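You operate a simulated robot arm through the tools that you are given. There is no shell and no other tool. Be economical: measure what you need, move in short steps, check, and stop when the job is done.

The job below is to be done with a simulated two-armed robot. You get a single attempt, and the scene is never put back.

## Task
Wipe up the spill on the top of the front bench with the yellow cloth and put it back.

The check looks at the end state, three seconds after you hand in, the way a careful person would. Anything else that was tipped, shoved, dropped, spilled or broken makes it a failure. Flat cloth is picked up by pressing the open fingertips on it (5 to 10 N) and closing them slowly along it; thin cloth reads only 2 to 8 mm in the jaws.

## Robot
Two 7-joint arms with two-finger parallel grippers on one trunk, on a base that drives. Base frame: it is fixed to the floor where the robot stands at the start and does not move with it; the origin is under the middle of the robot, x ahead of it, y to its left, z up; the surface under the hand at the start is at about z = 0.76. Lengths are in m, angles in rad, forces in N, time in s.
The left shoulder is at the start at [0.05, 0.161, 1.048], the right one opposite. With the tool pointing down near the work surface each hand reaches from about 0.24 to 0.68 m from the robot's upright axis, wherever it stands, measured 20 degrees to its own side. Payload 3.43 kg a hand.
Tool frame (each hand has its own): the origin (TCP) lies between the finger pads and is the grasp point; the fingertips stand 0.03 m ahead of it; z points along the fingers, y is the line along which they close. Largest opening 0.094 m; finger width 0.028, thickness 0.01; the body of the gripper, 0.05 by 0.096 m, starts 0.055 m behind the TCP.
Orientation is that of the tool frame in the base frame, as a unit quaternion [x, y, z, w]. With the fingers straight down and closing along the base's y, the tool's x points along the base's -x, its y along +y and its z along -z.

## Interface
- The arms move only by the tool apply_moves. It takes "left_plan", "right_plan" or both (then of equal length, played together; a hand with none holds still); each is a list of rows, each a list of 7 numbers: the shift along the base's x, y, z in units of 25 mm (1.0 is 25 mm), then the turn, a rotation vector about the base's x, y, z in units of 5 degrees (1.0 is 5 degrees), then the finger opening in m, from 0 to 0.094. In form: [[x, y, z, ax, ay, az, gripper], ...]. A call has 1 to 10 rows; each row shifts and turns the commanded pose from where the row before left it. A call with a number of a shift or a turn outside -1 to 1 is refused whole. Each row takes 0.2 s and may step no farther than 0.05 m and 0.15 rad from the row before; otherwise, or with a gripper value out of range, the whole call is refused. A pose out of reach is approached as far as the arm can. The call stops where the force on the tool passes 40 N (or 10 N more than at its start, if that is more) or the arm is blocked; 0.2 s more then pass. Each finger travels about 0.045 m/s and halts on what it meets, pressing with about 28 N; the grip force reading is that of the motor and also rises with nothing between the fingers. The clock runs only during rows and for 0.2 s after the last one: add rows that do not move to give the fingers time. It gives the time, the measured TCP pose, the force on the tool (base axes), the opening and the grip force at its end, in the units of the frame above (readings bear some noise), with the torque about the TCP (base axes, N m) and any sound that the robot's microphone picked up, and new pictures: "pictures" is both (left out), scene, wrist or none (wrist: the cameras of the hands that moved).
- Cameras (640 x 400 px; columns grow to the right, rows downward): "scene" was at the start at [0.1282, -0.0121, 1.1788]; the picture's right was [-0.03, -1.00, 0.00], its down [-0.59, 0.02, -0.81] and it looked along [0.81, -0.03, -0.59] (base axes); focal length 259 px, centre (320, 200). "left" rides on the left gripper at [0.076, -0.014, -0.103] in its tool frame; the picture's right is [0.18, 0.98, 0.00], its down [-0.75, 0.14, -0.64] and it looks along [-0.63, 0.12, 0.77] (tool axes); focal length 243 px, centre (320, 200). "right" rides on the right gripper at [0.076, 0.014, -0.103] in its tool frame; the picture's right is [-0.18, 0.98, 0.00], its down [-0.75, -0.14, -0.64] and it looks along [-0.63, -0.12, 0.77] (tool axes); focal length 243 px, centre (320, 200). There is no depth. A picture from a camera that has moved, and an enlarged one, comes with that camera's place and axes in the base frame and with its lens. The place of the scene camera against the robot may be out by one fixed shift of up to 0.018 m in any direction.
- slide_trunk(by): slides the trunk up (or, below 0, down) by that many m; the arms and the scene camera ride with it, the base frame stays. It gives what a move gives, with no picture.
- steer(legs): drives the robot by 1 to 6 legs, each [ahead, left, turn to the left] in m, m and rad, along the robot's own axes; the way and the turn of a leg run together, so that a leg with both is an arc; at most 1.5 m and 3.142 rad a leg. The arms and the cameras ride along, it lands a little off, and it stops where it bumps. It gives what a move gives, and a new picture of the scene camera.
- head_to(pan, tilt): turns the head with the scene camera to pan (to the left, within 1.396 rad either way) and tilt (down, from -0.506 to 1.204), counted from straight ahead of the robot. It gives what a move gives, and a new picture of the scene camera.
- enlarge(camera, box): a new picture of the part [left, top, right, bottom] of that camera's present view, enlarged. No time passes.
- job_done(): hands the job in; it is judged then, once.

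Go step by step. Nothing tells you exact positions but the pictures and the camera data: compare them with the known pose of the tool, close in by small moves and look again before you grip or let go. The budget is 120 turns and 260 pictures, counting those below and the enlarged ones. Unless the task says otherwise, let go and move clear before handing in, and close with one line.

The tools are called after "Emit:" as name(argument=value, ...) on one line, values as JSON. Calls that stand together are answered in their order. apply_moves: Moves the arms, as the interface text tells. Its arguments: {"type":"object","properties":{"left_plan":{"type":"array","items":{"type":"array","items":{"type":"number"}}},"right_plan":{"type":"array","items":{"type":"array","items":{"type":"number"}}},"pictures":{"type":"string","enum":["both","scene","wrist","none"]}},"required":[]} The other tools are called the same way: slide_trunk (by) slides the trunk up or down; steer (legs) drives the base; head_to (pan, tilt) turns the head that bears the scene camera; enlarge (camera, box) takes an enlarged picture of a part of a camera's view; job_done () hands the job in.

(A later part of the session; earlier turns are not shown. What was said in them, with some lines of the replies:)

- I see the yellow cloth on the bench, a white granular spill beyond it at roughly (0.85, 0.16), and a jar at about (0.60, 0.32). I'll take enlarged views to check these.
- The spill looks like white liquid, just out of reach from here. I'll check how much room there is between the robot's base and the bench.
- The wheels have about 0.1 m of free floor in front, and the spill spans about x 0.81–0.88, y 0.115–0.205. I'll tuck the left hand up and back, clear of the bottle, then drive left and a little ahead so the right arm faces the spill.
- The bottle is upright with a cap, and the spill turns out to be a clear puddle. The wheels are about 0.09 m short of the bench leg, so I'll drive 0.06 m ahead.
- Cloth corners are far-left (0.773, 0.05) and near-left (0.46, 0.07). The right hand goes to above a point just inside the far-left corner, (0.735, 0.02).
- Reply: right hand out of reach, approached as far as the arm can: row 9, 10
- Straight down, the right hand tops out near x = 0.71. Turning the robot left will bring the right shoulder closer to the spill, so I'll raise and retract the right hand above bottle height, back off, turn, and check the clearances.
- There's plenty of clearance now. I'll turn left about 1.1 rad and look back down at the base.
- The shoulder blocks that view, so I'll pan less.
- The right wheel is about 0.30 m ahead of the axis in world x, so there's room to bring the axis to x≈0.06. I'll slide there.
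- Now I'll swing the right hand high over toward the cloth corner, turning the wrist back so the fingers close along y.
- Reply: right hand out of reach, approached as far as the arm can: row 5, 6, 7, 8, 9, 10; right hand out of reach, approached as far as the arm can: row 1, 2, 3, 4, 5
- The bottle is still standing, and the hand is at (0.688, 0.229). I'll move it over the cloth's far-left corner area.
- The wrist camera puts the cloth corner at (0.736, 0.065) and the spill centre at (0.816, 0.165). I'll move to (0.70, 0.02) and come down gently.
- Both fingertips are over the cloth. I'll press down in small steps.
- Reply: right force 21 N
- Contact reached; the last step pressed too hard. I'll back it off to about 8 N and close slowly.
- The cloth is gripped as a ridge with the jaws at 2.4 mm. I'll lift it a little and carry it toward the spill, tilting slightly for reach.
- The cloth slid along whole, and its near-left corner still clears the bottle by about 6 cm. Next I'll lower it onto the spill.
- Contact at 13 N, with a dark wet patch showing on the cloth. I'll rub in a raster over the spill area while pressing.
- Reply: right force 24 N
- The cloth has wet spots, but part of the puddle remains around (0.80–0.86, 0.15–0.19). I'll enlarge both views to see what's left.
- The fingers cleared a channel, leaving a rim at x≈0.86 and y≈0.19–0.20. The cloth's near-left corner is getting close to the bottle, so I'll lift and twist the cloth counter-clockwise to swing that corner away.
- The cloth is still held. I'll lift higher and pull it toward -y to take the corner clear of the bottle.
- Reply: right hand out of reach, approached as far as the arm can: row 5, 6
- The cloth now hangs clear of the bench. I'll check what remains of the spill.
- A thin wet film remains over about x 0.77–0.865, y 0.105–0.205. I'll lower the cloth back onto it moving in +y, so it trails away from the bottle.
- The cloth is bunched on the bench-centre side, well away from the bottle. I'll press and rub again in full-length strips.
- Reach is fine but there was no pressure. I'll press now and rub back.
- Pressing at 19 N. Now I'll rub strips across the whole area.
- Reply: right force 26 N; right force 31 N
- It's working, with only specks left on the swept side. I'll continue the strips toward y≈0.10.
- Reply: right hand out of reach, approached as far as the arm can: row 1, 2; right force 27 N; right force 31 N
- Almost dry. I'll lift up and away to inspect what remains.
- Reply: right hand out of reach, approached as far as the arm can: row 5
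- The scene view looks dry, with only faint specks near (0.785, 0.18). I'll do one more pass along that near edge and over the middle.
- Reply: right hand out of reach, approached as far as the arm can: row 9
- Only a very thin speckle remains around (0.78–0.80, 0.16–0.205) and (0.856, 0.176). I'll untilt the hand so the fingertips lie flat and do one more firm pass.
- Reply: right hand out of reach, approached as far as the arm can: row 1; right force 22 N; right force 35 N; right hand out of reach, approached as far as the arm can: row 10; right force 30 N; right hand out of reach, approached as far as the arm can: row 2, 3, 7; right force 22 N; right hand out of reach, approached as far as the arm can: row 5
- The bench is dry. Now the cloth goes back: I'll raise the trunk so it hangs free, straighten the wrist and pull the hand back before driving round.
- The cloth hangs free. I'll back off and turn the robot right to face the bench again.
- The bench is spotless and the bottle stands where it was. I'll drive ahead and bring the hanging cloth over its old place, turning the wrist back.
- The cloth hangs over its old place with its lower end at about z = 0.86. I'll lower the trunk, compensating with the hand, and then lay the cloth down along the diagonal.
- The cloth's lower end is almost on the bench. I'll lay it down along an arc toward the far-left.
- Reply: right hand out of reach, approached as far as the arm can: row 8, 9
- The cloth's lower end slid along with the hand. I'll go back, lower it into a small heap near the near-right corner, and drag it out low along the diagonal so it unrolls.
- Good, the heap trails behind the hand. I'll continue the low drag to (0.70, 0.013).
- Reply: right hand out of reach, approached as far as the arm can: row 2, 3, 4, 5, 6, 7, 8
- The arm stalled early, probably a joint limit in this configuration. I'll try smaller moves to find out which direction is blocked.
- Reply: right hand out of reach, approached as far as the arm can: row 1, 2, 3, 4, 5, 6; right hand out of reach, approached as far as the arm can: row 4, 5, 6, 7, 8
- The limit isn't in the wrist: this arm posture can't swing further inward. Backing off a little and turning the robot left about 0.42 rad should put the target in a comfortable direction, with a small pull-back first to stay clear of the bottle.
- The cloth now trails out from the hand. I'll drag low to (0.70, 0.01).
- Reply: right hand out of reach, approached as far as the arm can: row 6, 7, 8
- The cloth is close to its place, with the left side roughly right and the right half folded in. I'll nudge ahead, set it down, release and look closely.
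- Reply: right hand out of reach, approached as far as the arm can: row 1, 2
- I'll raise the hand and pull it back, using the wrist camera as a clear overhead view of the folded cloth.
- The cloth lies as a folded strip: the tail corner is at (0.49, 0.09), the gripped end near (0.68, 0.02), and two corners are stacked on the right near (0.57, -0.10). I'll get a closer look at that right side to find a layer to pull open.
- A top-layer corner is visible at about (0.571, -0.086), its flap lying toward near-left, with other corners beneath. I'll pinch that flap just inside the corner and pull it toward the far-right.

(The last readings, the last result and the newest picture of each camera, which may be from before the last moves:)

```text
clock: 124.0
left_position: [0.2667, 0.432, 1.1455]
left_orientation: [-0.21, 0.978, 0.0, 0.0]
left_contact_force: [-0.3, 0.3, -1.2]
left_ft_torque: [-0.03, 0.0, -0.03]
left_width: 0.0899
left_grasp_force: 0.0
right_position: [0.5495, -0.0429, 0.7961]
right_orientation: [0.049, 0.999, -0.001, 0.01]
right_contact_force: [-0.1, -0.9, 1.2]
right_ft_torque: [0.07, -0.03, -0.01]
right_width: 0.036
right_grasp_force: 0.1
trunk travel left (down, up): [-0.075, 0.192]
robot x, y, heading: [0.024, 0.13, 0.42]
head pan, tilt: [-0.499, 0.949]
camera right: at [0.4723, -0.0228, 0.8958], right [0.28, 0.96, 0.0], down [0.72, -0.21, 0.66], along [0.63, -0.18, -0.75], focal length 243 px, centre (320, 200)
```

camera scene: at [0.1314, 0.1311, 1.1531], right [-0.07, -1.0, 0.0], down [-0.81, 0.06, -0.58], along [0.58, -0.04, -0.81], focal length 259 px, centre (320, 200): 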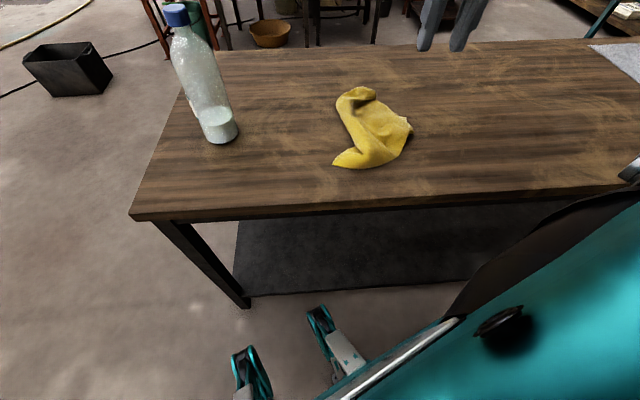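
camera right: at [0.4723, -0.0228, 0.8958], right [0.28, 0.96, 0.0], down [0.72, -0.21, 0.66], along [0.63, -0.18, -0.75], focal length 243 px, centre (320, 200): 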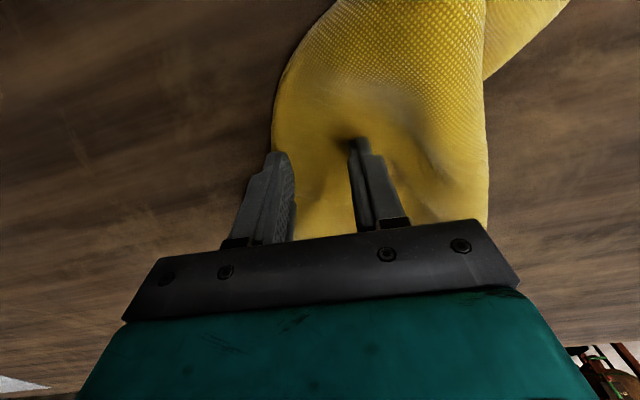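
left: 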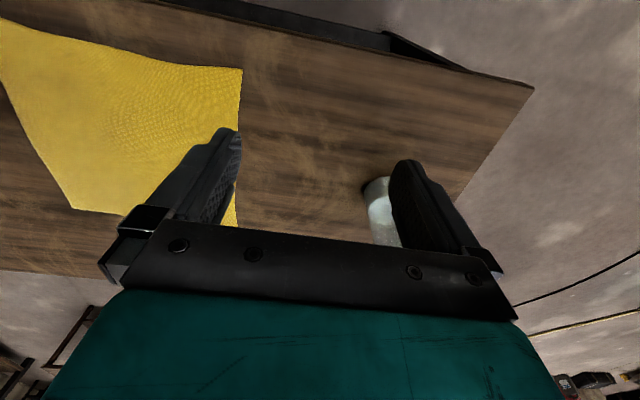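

Emit:
apply_moves(right_plan=[[0, 0, -0.1, 0, 0, 0, 0.036], [0, 0, 0, 0, 0, 0, 0.036], [0, 0, 0, 0, 0, 0, 0.031], [0, 0, 0, 0, 0, 0, 0.026], [0, 0, 0, 0, 0, 0, 0.021], [0, 0, 0, 0, 0, 0, 0.016], [0, 0, 0, 0, 0, 0, 0.01], [0, 0, 0, 0, 0, 0, 0.004], [0, 0, 0, 0, 0, 0, 0.0], [0, 0, 0, 0, 0, 0, 0.0]], pictures="none")

Emit:
apply_moves(right_plan=[[0, 0, 0.5, 0, 0, 0, 0.0], [0, 0, 0.5, 0, 0, 0, 0.0], [0, -0.3, 0.6, 0, 0, 0, 0.0]])

```text
clock: 126.2
left_position: [0.2645, 0.4334, 1.1461]
left_orientation: [-0.21, 0.978, 0.0, 0.0]
left_contact_force: [0.2, -0.6, -0.7]
left_ft_torque: [0.01, 0.03, 0.02]
left_width: 0.0899
left_grasp_force: 0.0
right_position: [0.5487, -0.0434, 0.7934]
right_orientation: [0.05, 0.999, 0.0, 0.01]
right_contact_force: [0.0, -1.3, 7.4]
right_ft_torque: [-0.08, -0.09, -0.01]
right_width: 0.0002
right_grasp_force: 28.2
trunk travel left (down, up): [-0.075, 0.192]
robot x, y, heading: [0.0237, 0.1298, 0.422]
head pan, tilt: [-0.499, 0.949]
```

```text
clock: 127.0
left_position: [0.2651, 0.4335, 1.1448]
left_orientation: [-0.21, 0.978, 0.0, 0.0]
left_contact_force: [0.3, 1.5, -0.1]
left_ft_torque: [0.0, 0.0, 0.04]
left_width: 0.0899
left_grasp_force: 0.1
right_position: [0.5498, -0.0495, 0.8322]
right_orientation: [0.05, 0.999, 0.0, 0.008]
right_contact_force: [-0.3, 0.0, -0.2]
right_ft_torque: [0.02, 0.0, -0.01]
right_width: 0.0
right_grasp_force: 28.2
trunk travel left (down, up): [-0.075, 0.192]
robot x, y, heading: [0.0224, 0.1309, 0.425]
head pan, tilt: [-0.499, 0.949]
camera scene: at [0.1313, 0.1311, 1.1531], right [-0.07, -1.0, 0.0], down [-0.81, 0.06, -0.58], along [0.58, -0.04, -0.81], focal length 259 px, centre (320, 200)
camera right: at [0.4724, -0.0294, 0.9332], right [0.28, 0.96, 0.0], down [0.72, -0.21, 0.66], along [0.63, -0.18, -0.76], focal length 243 px, centre (320, 200)
```

scene: 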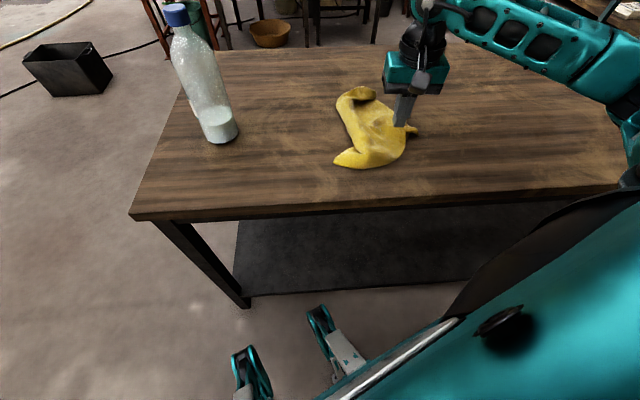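
right: 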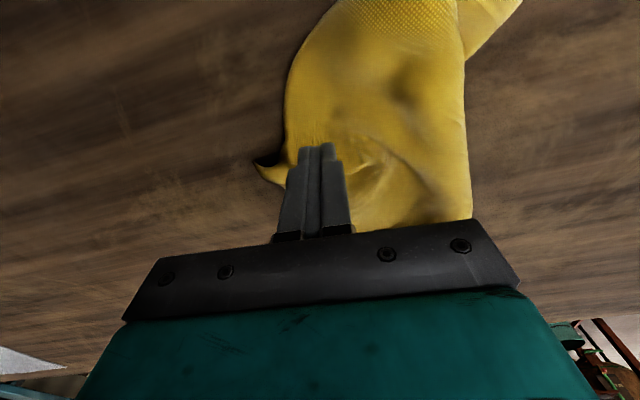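

The pinch slipped off (width 0). I'll retry a little further inside with firmer pressure.

Emit:
apply_moves(right_plan=[[0, 0.4, 0, 0, 0, 0, 0.045], [0, 0.4, 0, 0, 0, 0, 0.045], [0, 0, -0.8, 0, 0, 0, 0.045], [0, 0, -0.5, 0, 0, 0, 0.045], [0, 0, -0.2, 0, 0, 0, 0.045], [0, 0, -0.1, 0, 0, 0, 0.045], [0, 0, 0, 0, 0, 0, 0.045]], pictures="wrist")

```text
clock: 128.6
left_position: [0.2653, 0.4332, 1.1455]
left_orientation: [-0.212, 0.977, -0.001, 0.0]
left_contact_force: [0.1, 0.3, 0.1]
left_ft_torque: [0.04, 0.02, -0.04]
left_width: 0.0899
left_grasp_force: 0.1
right_position: [0.5514, -0.0321, 0.7947]
right_orientation: [0.05, 0.999, 0.001, 0.011]
right_contact_force: [0.3, -0.2, 5.0]
right_ft_torque: [0.05, -0.06, -0.01]
right_width: 0.045
right_grasp_force: 0.1
trunk travel left (down, up): [-0.075, 0.192]
robot x, y, heading: [0.0235, 0.1315, 0.425]
head pan, tilt: [-0.499, 0.949]
camera right: at [0.4726, -0.0109, 0.8944], right [0.28, 0.96, 0.01], down [0.72, -0.21, 0.66], along [0.63, -0.18, -0.75], focal length 243 px, centre (320, 200)
```

right: 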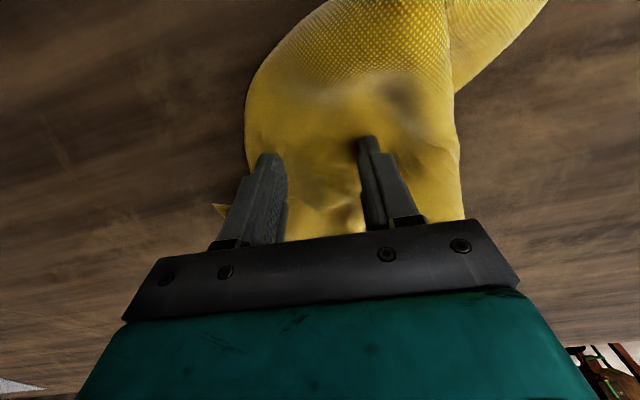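

Emit:
apply_moves(right_plan=[[0, 0, -0.07, 0, 0, 0, 0.045], [0, 0, 0, 0, 0, 0, 0.04], [0, 0, 0, 0, 0, 0, 0.035], [0, 0, 0, 0, 0, 0, 0.03], [0, 0, 0, 0, 0, 0, 0.025], [0, 0, 0, 0, 0, 0, 0.02], [0, 0, 0, 0, 0, 0, 0.014], [0, 0, 0, 0, 0, 0, 0.008], [0, 0, 0, 0, 0, 0, 0.0], [0, 0, 0, 0, 0, 0, 0.0]], pictures="wrist")

```text
clock: 130.8
left_position: [0.2633, 0.4334, 1.1454]
left_orientation: [-0.21, 0.978, -0.001, 0.001]
left_contact_force: [0.4, -0.7, -0.2]
left_ft_torque: [0.02, 0.02, -0.07]
left_width: 0.09
left_grasp_force: 0.0
right_position: [0.5485, -0.0336, 0.7929]
right_orientation: [0.051, 0.999, 0.001, 0.011]
right_contact_force: [-0.7, -5.4, 26.9]
right_ft_torque: [-0.12, -0.09, -0.03]
right_width: 0.0022
right_grasp_force: 28.2
trunk travel left (down, up): [-0.075, 0.192]
robot x, y, heading: [0.0218, 0.13, 0.42]
head pan, tilt: [-0.499, 0.949]
camera right: at [0.4709, -0.0121, 0.8937], right [0.28, 0.96, 0.0], down [0.72, -0.22, 0.66], along [0.63, -0.18, -0.75], focal length 243 px, centre (320, 200)
```

right: 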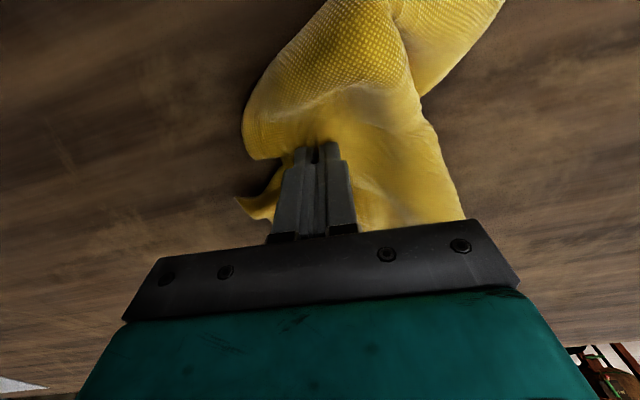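

Now there is cloth in the jaws (2.2 mm). I'll lift a bit and pull to the far-right.

Emit:
apply_moves(right_plan=[[0, 0, 0.8, 0, 0, 0, 0.0], [0, 0, 0.8, 0, 0, 0, 0.0], [0.3, -0.5, 0.4, 0, 0, 0, 0.0], [0.6, -0.8, 0, 0, 0, 0, 0.0], [0.6, -0.8, 0, 0, 0, 0, 0.0], [0.6, -0.8, 0, 0, 0, 0, 0.0], [0.6, -0.8, 0, 0, 0, 0, 0.0], [0.6, -0.8, 0, 0, 0, 0, 0.0]])

```text
clock: 132.6
left_position: [0.2659, 0.4333, 1.146]
left_orientation: [-0.211, 0.978, -0.001, -0.001]
left_contact_force: [-0.4, 0.1, 1.1]
left_ft_torque: [-0.04, 0.02, 0.02]
left_width: 0.0898
left_grasp_force: 0.0
right_position: [0.6313, -0.1455, 0.8387]
right_orientation: [0.05, 0.999, 0.001, 0.01]
right_contact_force: [0.4, 0.3, 0.4]
right_ft_torque: [-0.02, -0.02, -0.02]
right_width: 0.002
right_grasp_force: 27.7
trunk travel left (down, up): [-0.075, 0.192]
robot x, y, heading: [0.0221, 0.1277, 0.423]
head pan, tilt: [-0.499, 0.949]
camera scene: at [0.1314, 0.1311, 1.1531], right [-0.07, -1.0, 0.0], down [-0.81, 0.06, -0.58], along [0.58, -0.04, -0.81], focal length 259 px, centre (320, 200)
camera right: at [0.5536, -0.1246, 0.9402], right [0.28, 0.96, 0.0], down [0.72, -0.21, 0.66], along [0.63, -0.18, -0.76], focal length 243 px, centre (320, 200)
```

scene: 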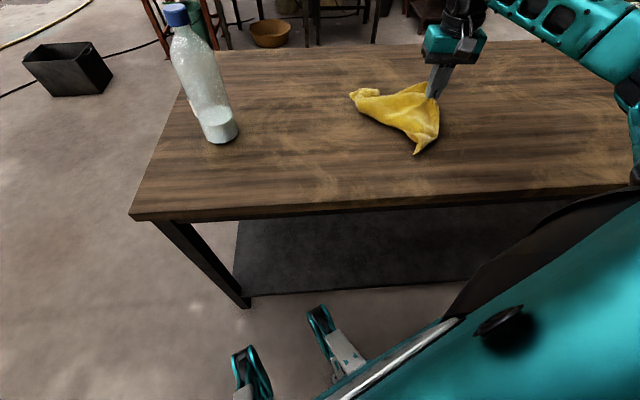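
right: 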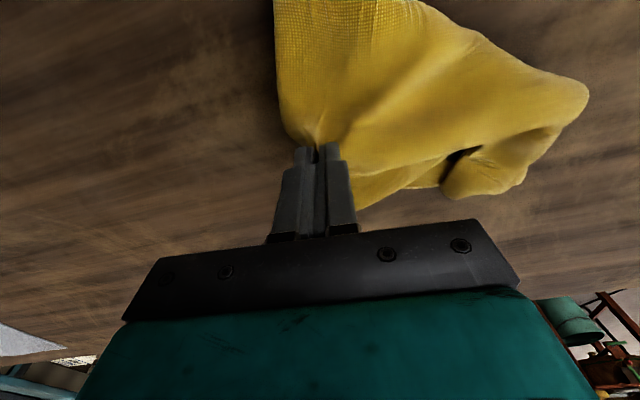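

It's opening into a triangle centred close to the original spot. I'll lower it and pull further to the right to widen it.

Emit:
apply_moves(right_plan=[[0, -0.6, -0.4, 0, 0, 0, 0.0], [0, -0.6, -0.4, 0, 0, 0, 0.0], [0, -0.6, -0.4, 0, 0, 0, 0.0], [0, -0.6, 0, 0, 0, 0, 0.0], [0, -0.6, 0, 0, 0, 0, 0.0]])

Emit:
enlarge(camera="scene", box=[320, 50, 520, 175])

```text
clock: 133.8
left_position: [0.2659, 0.4338, 1.1453]
left_orientation: [-0.21, 0.978, 0.0, 0.0]
left_contact_force: [0.4, 0.6, -0.6]
left_ft_torque: [0.02, 0.03, -0.05]
left_width: 0.0898
left_grasp_force: 0.0
right_position: [0.6315, -0.2209, 0.81]
right_orientation: [0.05, 0.999, 0.0, 0.01]
right_contact_force: [0.3, -0.1, -0.3]
right_ft_torque: [0.0, -0.03, -0.01]
right_width: 0.002
right_grasp_force: 27.8
trunk travel left (down, up): [-0.075, 0.192]
robot x, y, heading: [0.0201, 0.1284, 0.42]
head pan, tilt: [-0.499, 0.949]
camera scene: at [0.1313, 0.1311, 1.1531], right [-0.07, -1.0, 0.0], down [-0.81, 0.06, -0.58], along [0.58, -0.04, -0.81], focal length 259 px, centre (320, 200)
camera right: at [0.5544, -0.1996, 0.9114], right [0.28, 0.96, 0.0], down [0.72, -0.21, 0.66], along [0.63, -0.18, -0.75], focal length 243 px, centre (320, 200)
```

scene: 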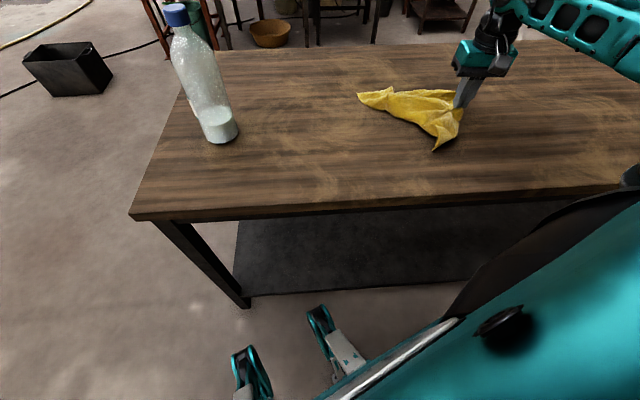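
right: 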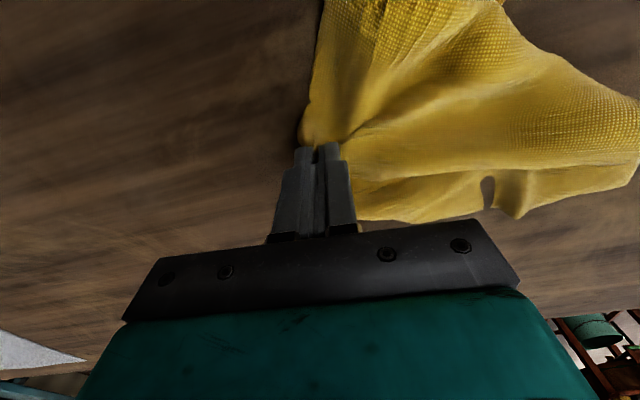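

```text
3.20 times, centred on (420, 112) of scene
camera zoom: at [0.1313, 0.1311, 1.1531], right [-0.07, -1.0, 0.0], down [-0.81, 0.06, -0.58], along [0.58, -0.04, -0.81], focal length 828 px, centre (0, 480)
```

zoom: 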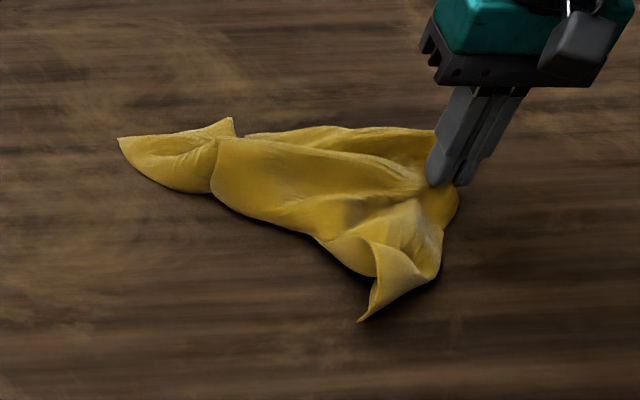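

Better spread. I'll release here and then pull the near flap toward the bench's near edge.

Emit:
apply_moves(right_plan=[[0, 0, -0.5, 0, 0, 0, 0.0], [0, 0, 0, 0, 0, 0, 0.015], [0, 0, 0, 0, 0, 0, 0.03], [0, 0, 0.5, 0, 0, 0, 0.03], [0, 0, 1, 0, 0, 0, 0.04], [-0.8, 0, 1, 0, 0, 0, 0.05], [-1, 0.4, 1, 0, 0, 0, 0.06], [-1, 0.5, 0.5, 0, 0, 0, 0.06]])

Emit:
enlarge(camera="right", box=[200, 0, 520, 200])

Emit:
enlarge(camera="scene", box=[320, 50, 520, 175])

```text
clock: 135.6
left_position: [0.2654, 0.4326, 1.1459]
left_orientation: [-0.211, 0.977, 0.0, -0.001]
left_contact_force: [-2.0, 0.3, -0.9]
left_ft_torque: [0.0, 0.0, 0.03]
left_width: 0.0899
left_grasp_force: 0.0
right_position: [0.5592, -0.1973, 0.8978]
right_orientation: [0.05, 0.999, 0.0, 0.009]
right_contact_force: [-0.1, 1.1, -0.5]
right_ft_torque: [0.01, -0.04, 0.03]
right_width: 0.0598
right_grasp_force: 0.0
trunk travel left (down, up): [-0.075, 0.192]
robot x, y, heading: [0.0214, 0.1288, 0.427]
head pan, tilt: [-0.499, 0.949]
camera scene: at [0.1311, 0.1312, 1.1531], right [-0.07, -1.0, 0.0], down [-0.81, 0.06, -0.58], along [0.58, -0.04, -0.81], focal length 259 px, centre (320, 200)
camera right: at [0.4818, -0.1754, 0.999], right [0.28, 0.96, 0.0], down [0.72, -0.21, 0.65], along [0.63, -0.18, -0.76], focal length 243 px, centre (320, 200)
```

scene: 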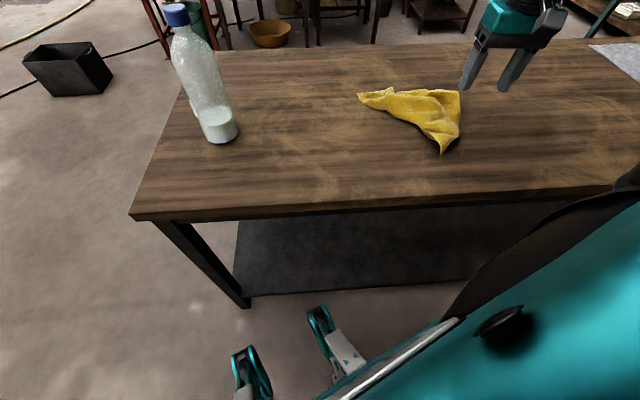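
right: 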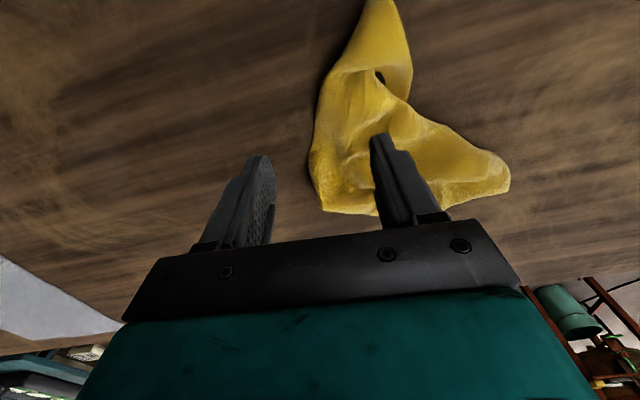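

```text
2.00 times, centred on (360, 100) of right
camera zoom: at [0.4818, -0.1754, 0.999], right [0.28, 0.96, 0.0], down [0.72, -0.21, 0.65], along [0.63, -0.18, -0.76], focal length 485 px, centre (240, 400)
```

zoom: 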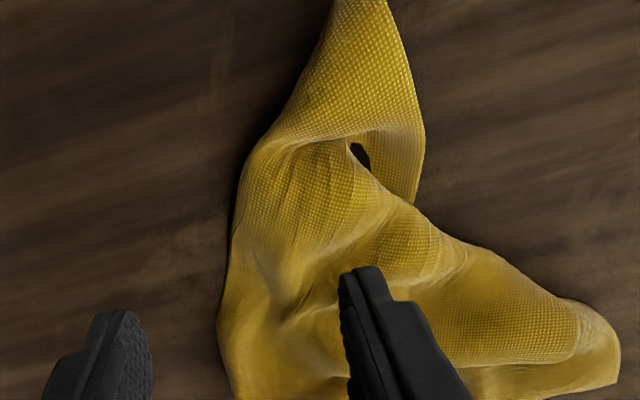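

```text
3.20 times, centred on (420, 112) of scene
camera zoom: at [0.1311, 0.1312, 1.1531], right [-0.07, -1.0, 0.0], down [-0.81, 0.06, -0.58], along [0.58, -0.04, -0.81], focal length 828 px, centre (0, 480)
```

zoom: 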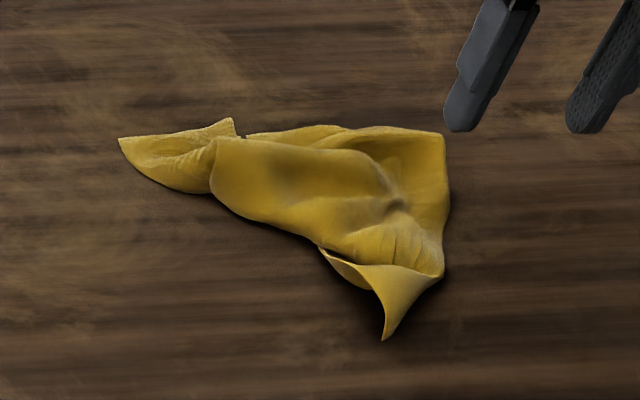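

I'll pinch the near flap close to its tip, around (0.525, -0.145), and pull it toward the near-left.

Emit:
apply_moves(right_plan=[[-0.6, 0.8, -0.6, 0, 0, 0, 0.04], [-0.5, 0.8, -0.8, 0, 0, 0, 0.04], [-0.3, 0.5, -0.8, 0, 0, 0, 0.04], [0, 0, -0.8, 0, 0, 0, 0.04], [0, 0, -0.6, 0, 0, 0, 0.04], [0, 0, -0.3, 0, 0, 0, 0.04]], pictures="wrist")

```text
clock: 137.0
left_position: [0.2656, 0.4333, 1.1452]
left_orientation: [-0.209, 0.978, 0.0, -0.001]
left_contact_force: [0.4, 0.4, 0.5]
left_ft_torque: [-0.01, 0.02, 0.0]
left_width: 0.09
left_grasp_force: 0.0
right_position: [0.5265, -0.1429, 0.8001]
right_orientation: [0.05, 0.999, -0.001, 0.01]
right_contact_force: [0.0, -0.7, 1.3]
right_ft_torque: [-0.04, 0.01, 0.02]
right_width: 0.04
right_grasp_force: 0.5
trunk travel left (down, up): [-0.075, 0.192]
robot x, y, heading: [0.0183, 0.1292, 0.422]
head pan, tilt: [-0.499, 0.949]
camera right: at [0.4489, -0.1222, 0.902], right [0.28, 0.96, 0.0], down [0.72, -0.21, 0.66], along [0.63, -0.18, -0.75], focal length 243 px, centre (320, 200)
```

right: 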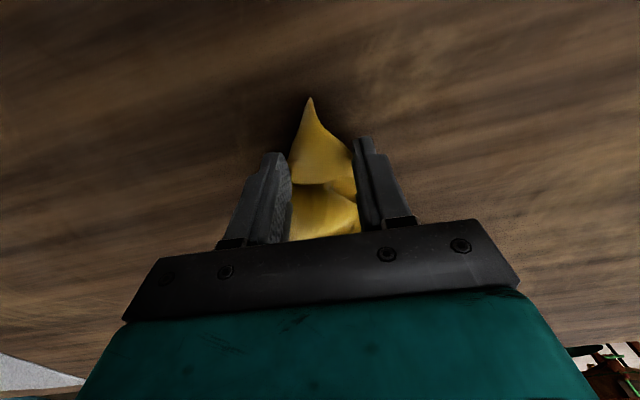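

The flap sits between the fingers, so I'll just go down a touch and close on it.

Emit:
apply_moves(right_plan=[[0.1, 0, -0.25, 0, 0, 0, 0.04], [0, 0, 0, 0, 0, 0, 0.03], [0, 0, 0, 0, 0, 0, 0.02], [0, 0, 0, 0, 0, 0, 0.01], [0, 0, 0, 0, 0, 0, 0.0], [0, 0, 0, 0, 0, 0, 0.0]], pictures="none")

Emit:
apply_moves(right_plan=[[0, 0, 0.5, 0, 0, 0, 0.0], [-0.4, 0.4, 0.3, 0, 0, 0, 0.0], [-0.5, 0.7, 0, 0, 0, 0, 0.0], [-0.5, 0.7, 0, 0, 0, 0, 0.0], [-0.5, 0.7, 0, 0, 0, 0, 0.0], [-0.4, 0.7, 0, 0, 0, 0, 0.0]])

```text
clock: 138.4
left_position: [0.2652, 0.433, 1.1455]
left_orientation: [-0.211, 0.977, 0.0, -0.001]
left_contact_force: [-0.3, 0.0, -0.6]
left_ft_torque: [-0.01, -0.05, 0.01]
left_width: 0.09
left_grasp_force: 0.0
right_position: [0.5294, -0.1436, 0.7945]
right_orientation: [0.05, 0.999, 0.0, 0.009]
right_contact_force: [-0.2, 1.0, 1.1]
right_ft_torque: [0.0, -0.02, 0.0]
right_width: 0.003
right_grasp_force: 27.9
trunk travel left (down, up): [-0.075, 0.192]
robot x, y, heading: [0.0221, 0.1288, 0.422]
head pan, tilt: [-0.499, 0.949]
```

```text
clock: 139.8
left_position: [0.2649, 0.4321, 1.1449]
left_orientation: [-0.211, 0.978, 0.0, -0.001]
left_contact_force: [0.3, 1.0, 0.3]
left_ft_torque: [0.0, 0.01, -0.01]
left_width: 0.0901
left_grasp_force: 0.1
right_position: [0.472, -0.0652, 0.8156]
right_orientation: [0.049, 0.999, 0.0, 0.01]
right_contact_force: [0.2, -0.5, -0.3]
right_ft_torque: [-0.02, -0.01, -0.01]
right_width: 0.0029
right_grasp_force: 28.4
trunk travel left (down, up): [-0.075, 0.192]
robot x, y, heading: [0.025, 0.127, 0.425]
head pan, tilt: [-0.499, 0.949]
camera scene: at [0.1314, 0.1312, 1.1531], right [-0.07, -1.0, 0.0], down [-0.81, 0.06, -0.58], along [0.58, -0.04, -0.81], focal length 259 px, centre (320, 200)
camera right: at [0.3947, -0.0441, 0.916], right [0.28, 0.96, 0.0], down [0.72, -0.21, 0.66], along [0.63, -0.18, -0.75], focal length 243 px, centre (320, 200)
```

scene: 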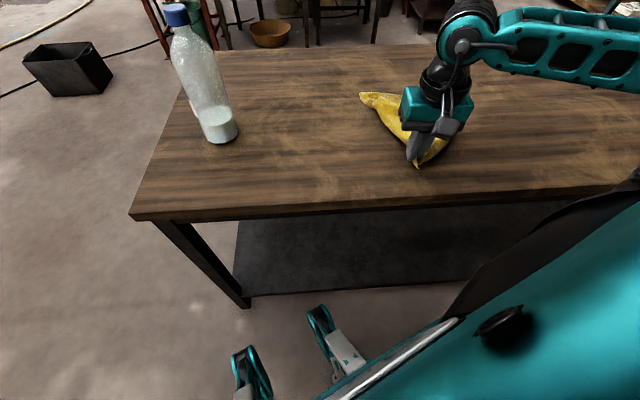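
right: 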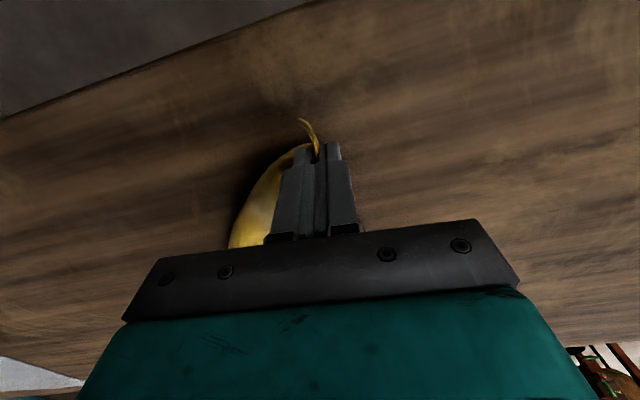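

I hold the actual corner now. I'll pull it on to about (0.46, 0.01), set it down and look.

Emit:
apply_moves(right_plan=[[-0.2, 0.7, 0, 0, 0, 0, 0.0], [-0.2, 0.7, 0, 0, 0, 0, 0.0], [-0.1, 0.7, -0.3, 0, 0, 0, 0.0], [-0.1, 0.7, -0.4, 0, 0, 0, 0.0], [0, 0, 0, 0, 0, 0, 0.02], [0, 0, 0.4, 0, 0, 0, 0.03], [0, 0, 1, 0, 0, 0, 0.03], [0, 0, 1, 0, 0, 0, 0.03], [-0.4, 0.5, 1, 0, 0, 0, 0.03], [-0.4, 0.5, 1, 0, 0, 0, 0.03]])

Emit:
enlarge(camera="scene", box=[320, 50, 520, 175])

```text
clock: 142.0
left_position: [0.265, 0.4323, 1.1451]
left_orientation: [-0.211, 0.978, -0.001, 0.0]
left_contact_force: [0.5, -0.6, 0.9]
left_ft_torque: [-0.01, 0.04, 0.02]
left_width: 0.0902
left_grasp_force: 0.0
right_position: [0.4381, 0.0301, 0.9104]
right_orientation: [0.049, 0.999, -0.001, 0.01]
right_contact_force: [0.6, 0.7, -0.7]
right_ft_torque: [-0.01, 0.01, 0.02]
right_width: 0.0302
right_grasp_force: 0.1
trunk travel left (down, up): [-0.075, 0.192]
robot x, y, heading: [0.0214, 0.1275, 0.424]
head pan, tilt: [-0.499, 0.949]
camera scene: at [0.1312, 0.1313, 1.1531], right [-0.07, -1.0, 0.0], down [-0.81, 0.06, -0.58], along [0.58, -0.04, -0.81], focal length 259 px, centre (320, 200)
camera right: at [0.3599, 0.0509, 1.0113], right [0.28, 0.96, 0.0], down [0.72, -0.21, 0.66], along [0.63, -0.18, -0.75], focal length 243 px, centre (320, 200)
```

scene: 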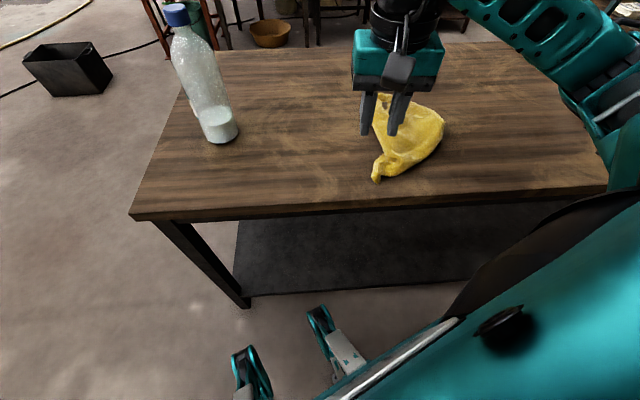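
right: 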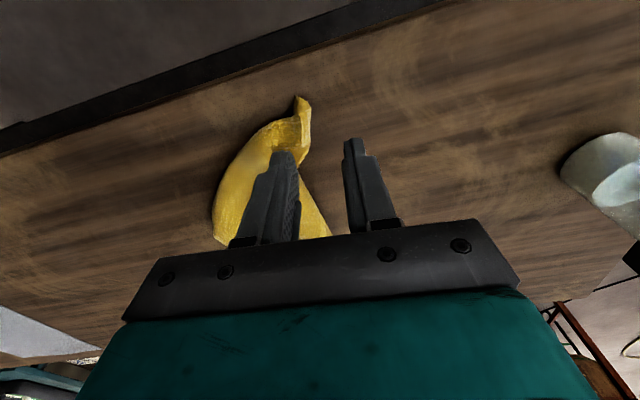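

```text
3.20 times, centred on (420, 112) of scene
camera zoom: at [0.1312, 0.1313, 1.1531], right [-0.07, -1.0, 0.0], down [-0.81, 0.06, -0.58], along [0.58, -0.04, -0.81], focal length 828 px, centre (0, 480)
```

zoom: 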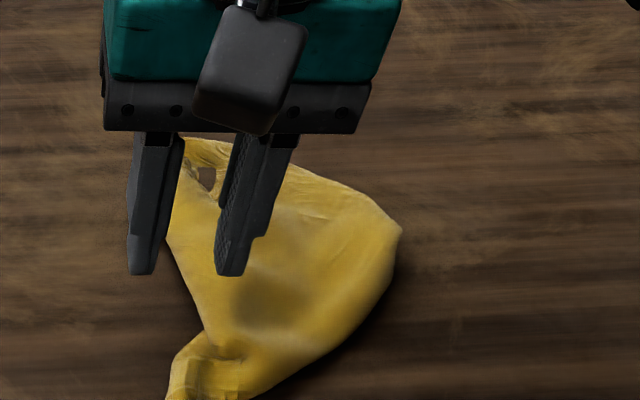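

The cloth covers its old spot, centred near (0.60, -0.06). I'll make one more gentle attempt to open the right side, starting with a look at it from above.

Emit:
apply_moves(right_plan=[[0.8, -0.8, 0.2, 0, 0, 0, 0.09], [0.8, -0.9, 0, 0, 0, 0, 0.09], [0.9, -0.9, 0, 0, 0, 0, 0.09], [0.9, -0.9, 0, 0, 0, 0, 0.09], [0.9, -0.9, 0, 0, 0, 0, 0.09], [0.9, -0.9, 0, 0, 0, 0, 0.09], [0.4, -0.8, 0, 0, 0, 0, 0.09]], pictures="scene")

Emit:
enlarge(camera="right", box=[180, 0, 500, 200])

Emit:
enlarge(camera="scene", box=[320, 70, 480, 195])

```text
clock: 143.6
left_position: [0.2659, 0.4331, 1.1458]
left_orientation: [-0.211, 0.978, 0.001, 0.001]
left_contact_force: [-0.4, -0.7, -0.2]
left_ft_torque: [0.0, 0.02, -0.02]
left_width: 0.0901
left_grasp_force: 0.1
right_position: [0.5775, -0.1211, 0.9114]
right_orientation: [0.049, 0.999, 0.0, 0.009]
right_contact_force: [0.1, -0.3, 0.3]
right_ft_torque: [0.03, 0.0, 0.02]
right_width: 0.09
right_grasp_force: 0.1
trunk travel left (down, up): [-0.075, 0.192]
robot x, y, heading: [0.0228, 0.1272, 0.423]
head pan, tilt: [-0.499, 0.949]
camera scene: at [0.1314, 0.131, 1.1531], right [-0.07, -1.0, 0.0], down [-0.81, 0.06, -0.58], along [0.58, -0.04, -0.81], focal length 259 px, centre (320, 200)
```

scene: 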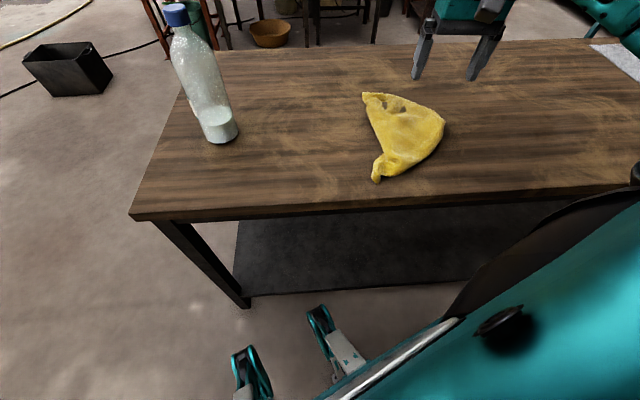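

```text
2.00 times, centred on (340, 100) of right
camera zoom: at [0.4998, -0.1005, 1.0126], right [0.28, 0.96, 0.0], down [0.72, -0.21, 0.66], along [0.63, -0.18, -0.75], focal length 485 px, centre (280, 400)
```

zoom: 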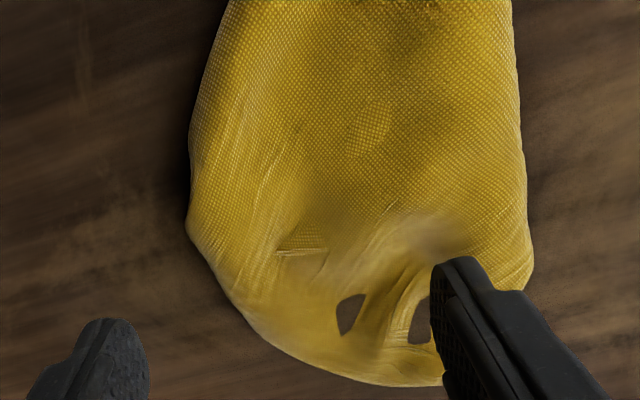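

```text
3.20 times, centred on (400, 132) of scene
camera zoom: at [0.1314, 0.131, 1.1531], right [-0.07, -1.0, 0.0], down [-0.81, 0.06, -0.58], along [0.58, -0.04, -0.81], focal length 828 px, centre (64, 416)
```

zoom: 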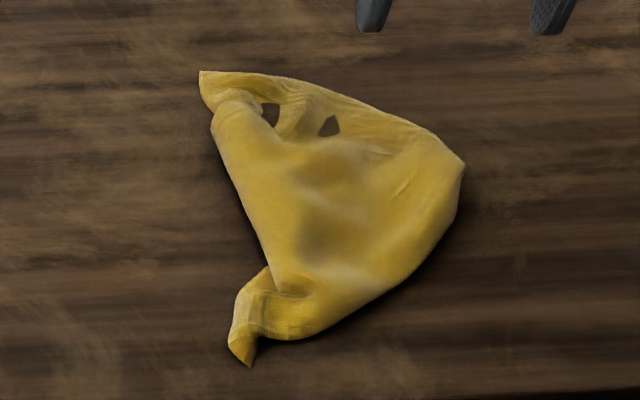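

The cloth lies compactly on its old place and no layer is left to pull cleanly, so I'll stop there. I'll raise the hand clear and take a final look at the whole bench.

Emit:
apply_moves(right_plan=[[-0.5, -0.6, 1, 0, 0, 0, 0.09], [-0.8, -0.8, 1, 0, 0, 0, 0.09], [-0.8, -0.8, 1, 0, 0, 0, 0.09], [-0.8, -0.8, 1, 0, 0, 0, 0.09], [-0.8, -0.8, 1, 0, 0, 0, 0.09], [-0.8, -0.8, 0.5, 0, 0, 0, 0.09]], pictures="none")

Emit:
head_to(pan=-0.42, tilt=0.7)

Emit:
enlarge(camera="scene", box=[180, 90, 480, 278])

```text
clock: 145.0
left_position: [0.2655, 0.4329, 1.1465]
left_orientation: [-0.21, 0.978, -0.001, 0.0]
left_contact_force: [-0.3, 1.1, 0.3]
left_ft_torque: [0.03, 0.0, -0.01]
left_width: 0.0897
left_grasp_force: 0.1
right_position: [0.4638, -0.2367, 1.0494]
right_orientation: [0.05, 0.999, 0.0, 0.009]
right_contact_force: [-0.1, 0.5, 0.6]
right_ft_torque: [0.0, 0.02, 0.02]
right_width: 0.0901
right_grasp_force: 0.1
trunk travel left (down, up): [-0.075, 0.192]
robot x, y, heading: [0.0223, 0.1319, 0.427]
head pan, tilt: [-0.499, 0.949]
```

```text
clock: 145.8
left_position: [0.2656, 0.4331, 1.1462]
left_orientation: [-0.211, 0.977, 0.0, 0.0]
left_contact_force: [-0.2, 0.4, -0.6]
left_ft_torque: [-0.03, 0.0, -0.02]
left_width: 0.09
left_grasp_force: 0.1
right_position: [0.464, -0.2354, 1.0479]
right_orientation: [0.049, 0.999, 0.0, 0.01]
right_contact_force: [0.3, 0.0, -0.9]
right_ft_torque: [0.02, -0.04, -0.01]
right_width: 0.09
right_grasp_force: 0.0
trunk travel left (down, up): [-0.075, 0.192]
robot x, y, heading: [0.0181, 0.1307, 0.422]
head pan, tilt: [-0.421, 0.7]
camera scene: at [0.1438, 0.1368, 1.1728], right [0.0, -1.0, 0.0], down [-0.64, 0.0, -0.76], along [0.76, 0.0, -0.64], focal length 259 px, centre (320, 200)
```

scene: 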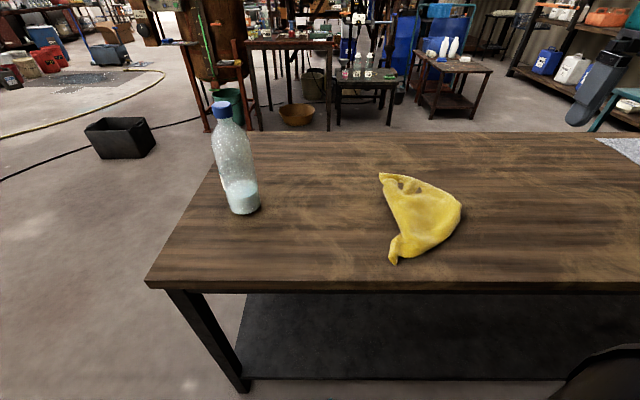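

```text
2.13 times, centred on (330, 184) of scene
camera zoom: at [0.1438, 0.1368, 1.1728], right [0.0, -1.0, 0.0], down [-0.64, 0.0, -0.76], along [0.76, 0.0, -0.64], focal length 551 px, centre (299, 234)
```

zoom: 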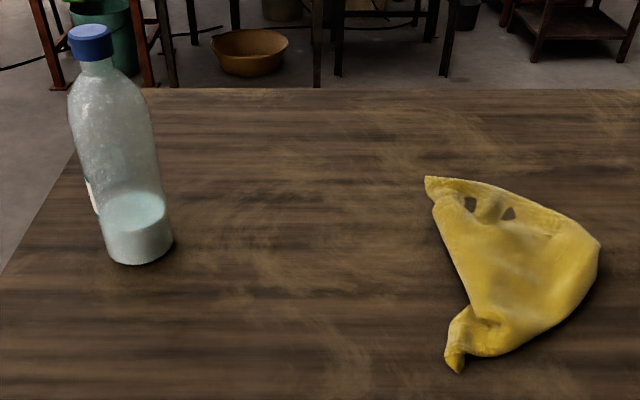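

The spill is gone and the bottle stands untouched. The cloth is centred at about (0.59, -0.10), its original place, and both hands are clear, so I'm handing in.

Emit:
job_done()

```text
The job is handed in.
```

The spill is wiped up and the yellow cloth is back on its original spot on the bench, but it lies folded and crumpled rather than flat as it was; nothing else was disturbed.
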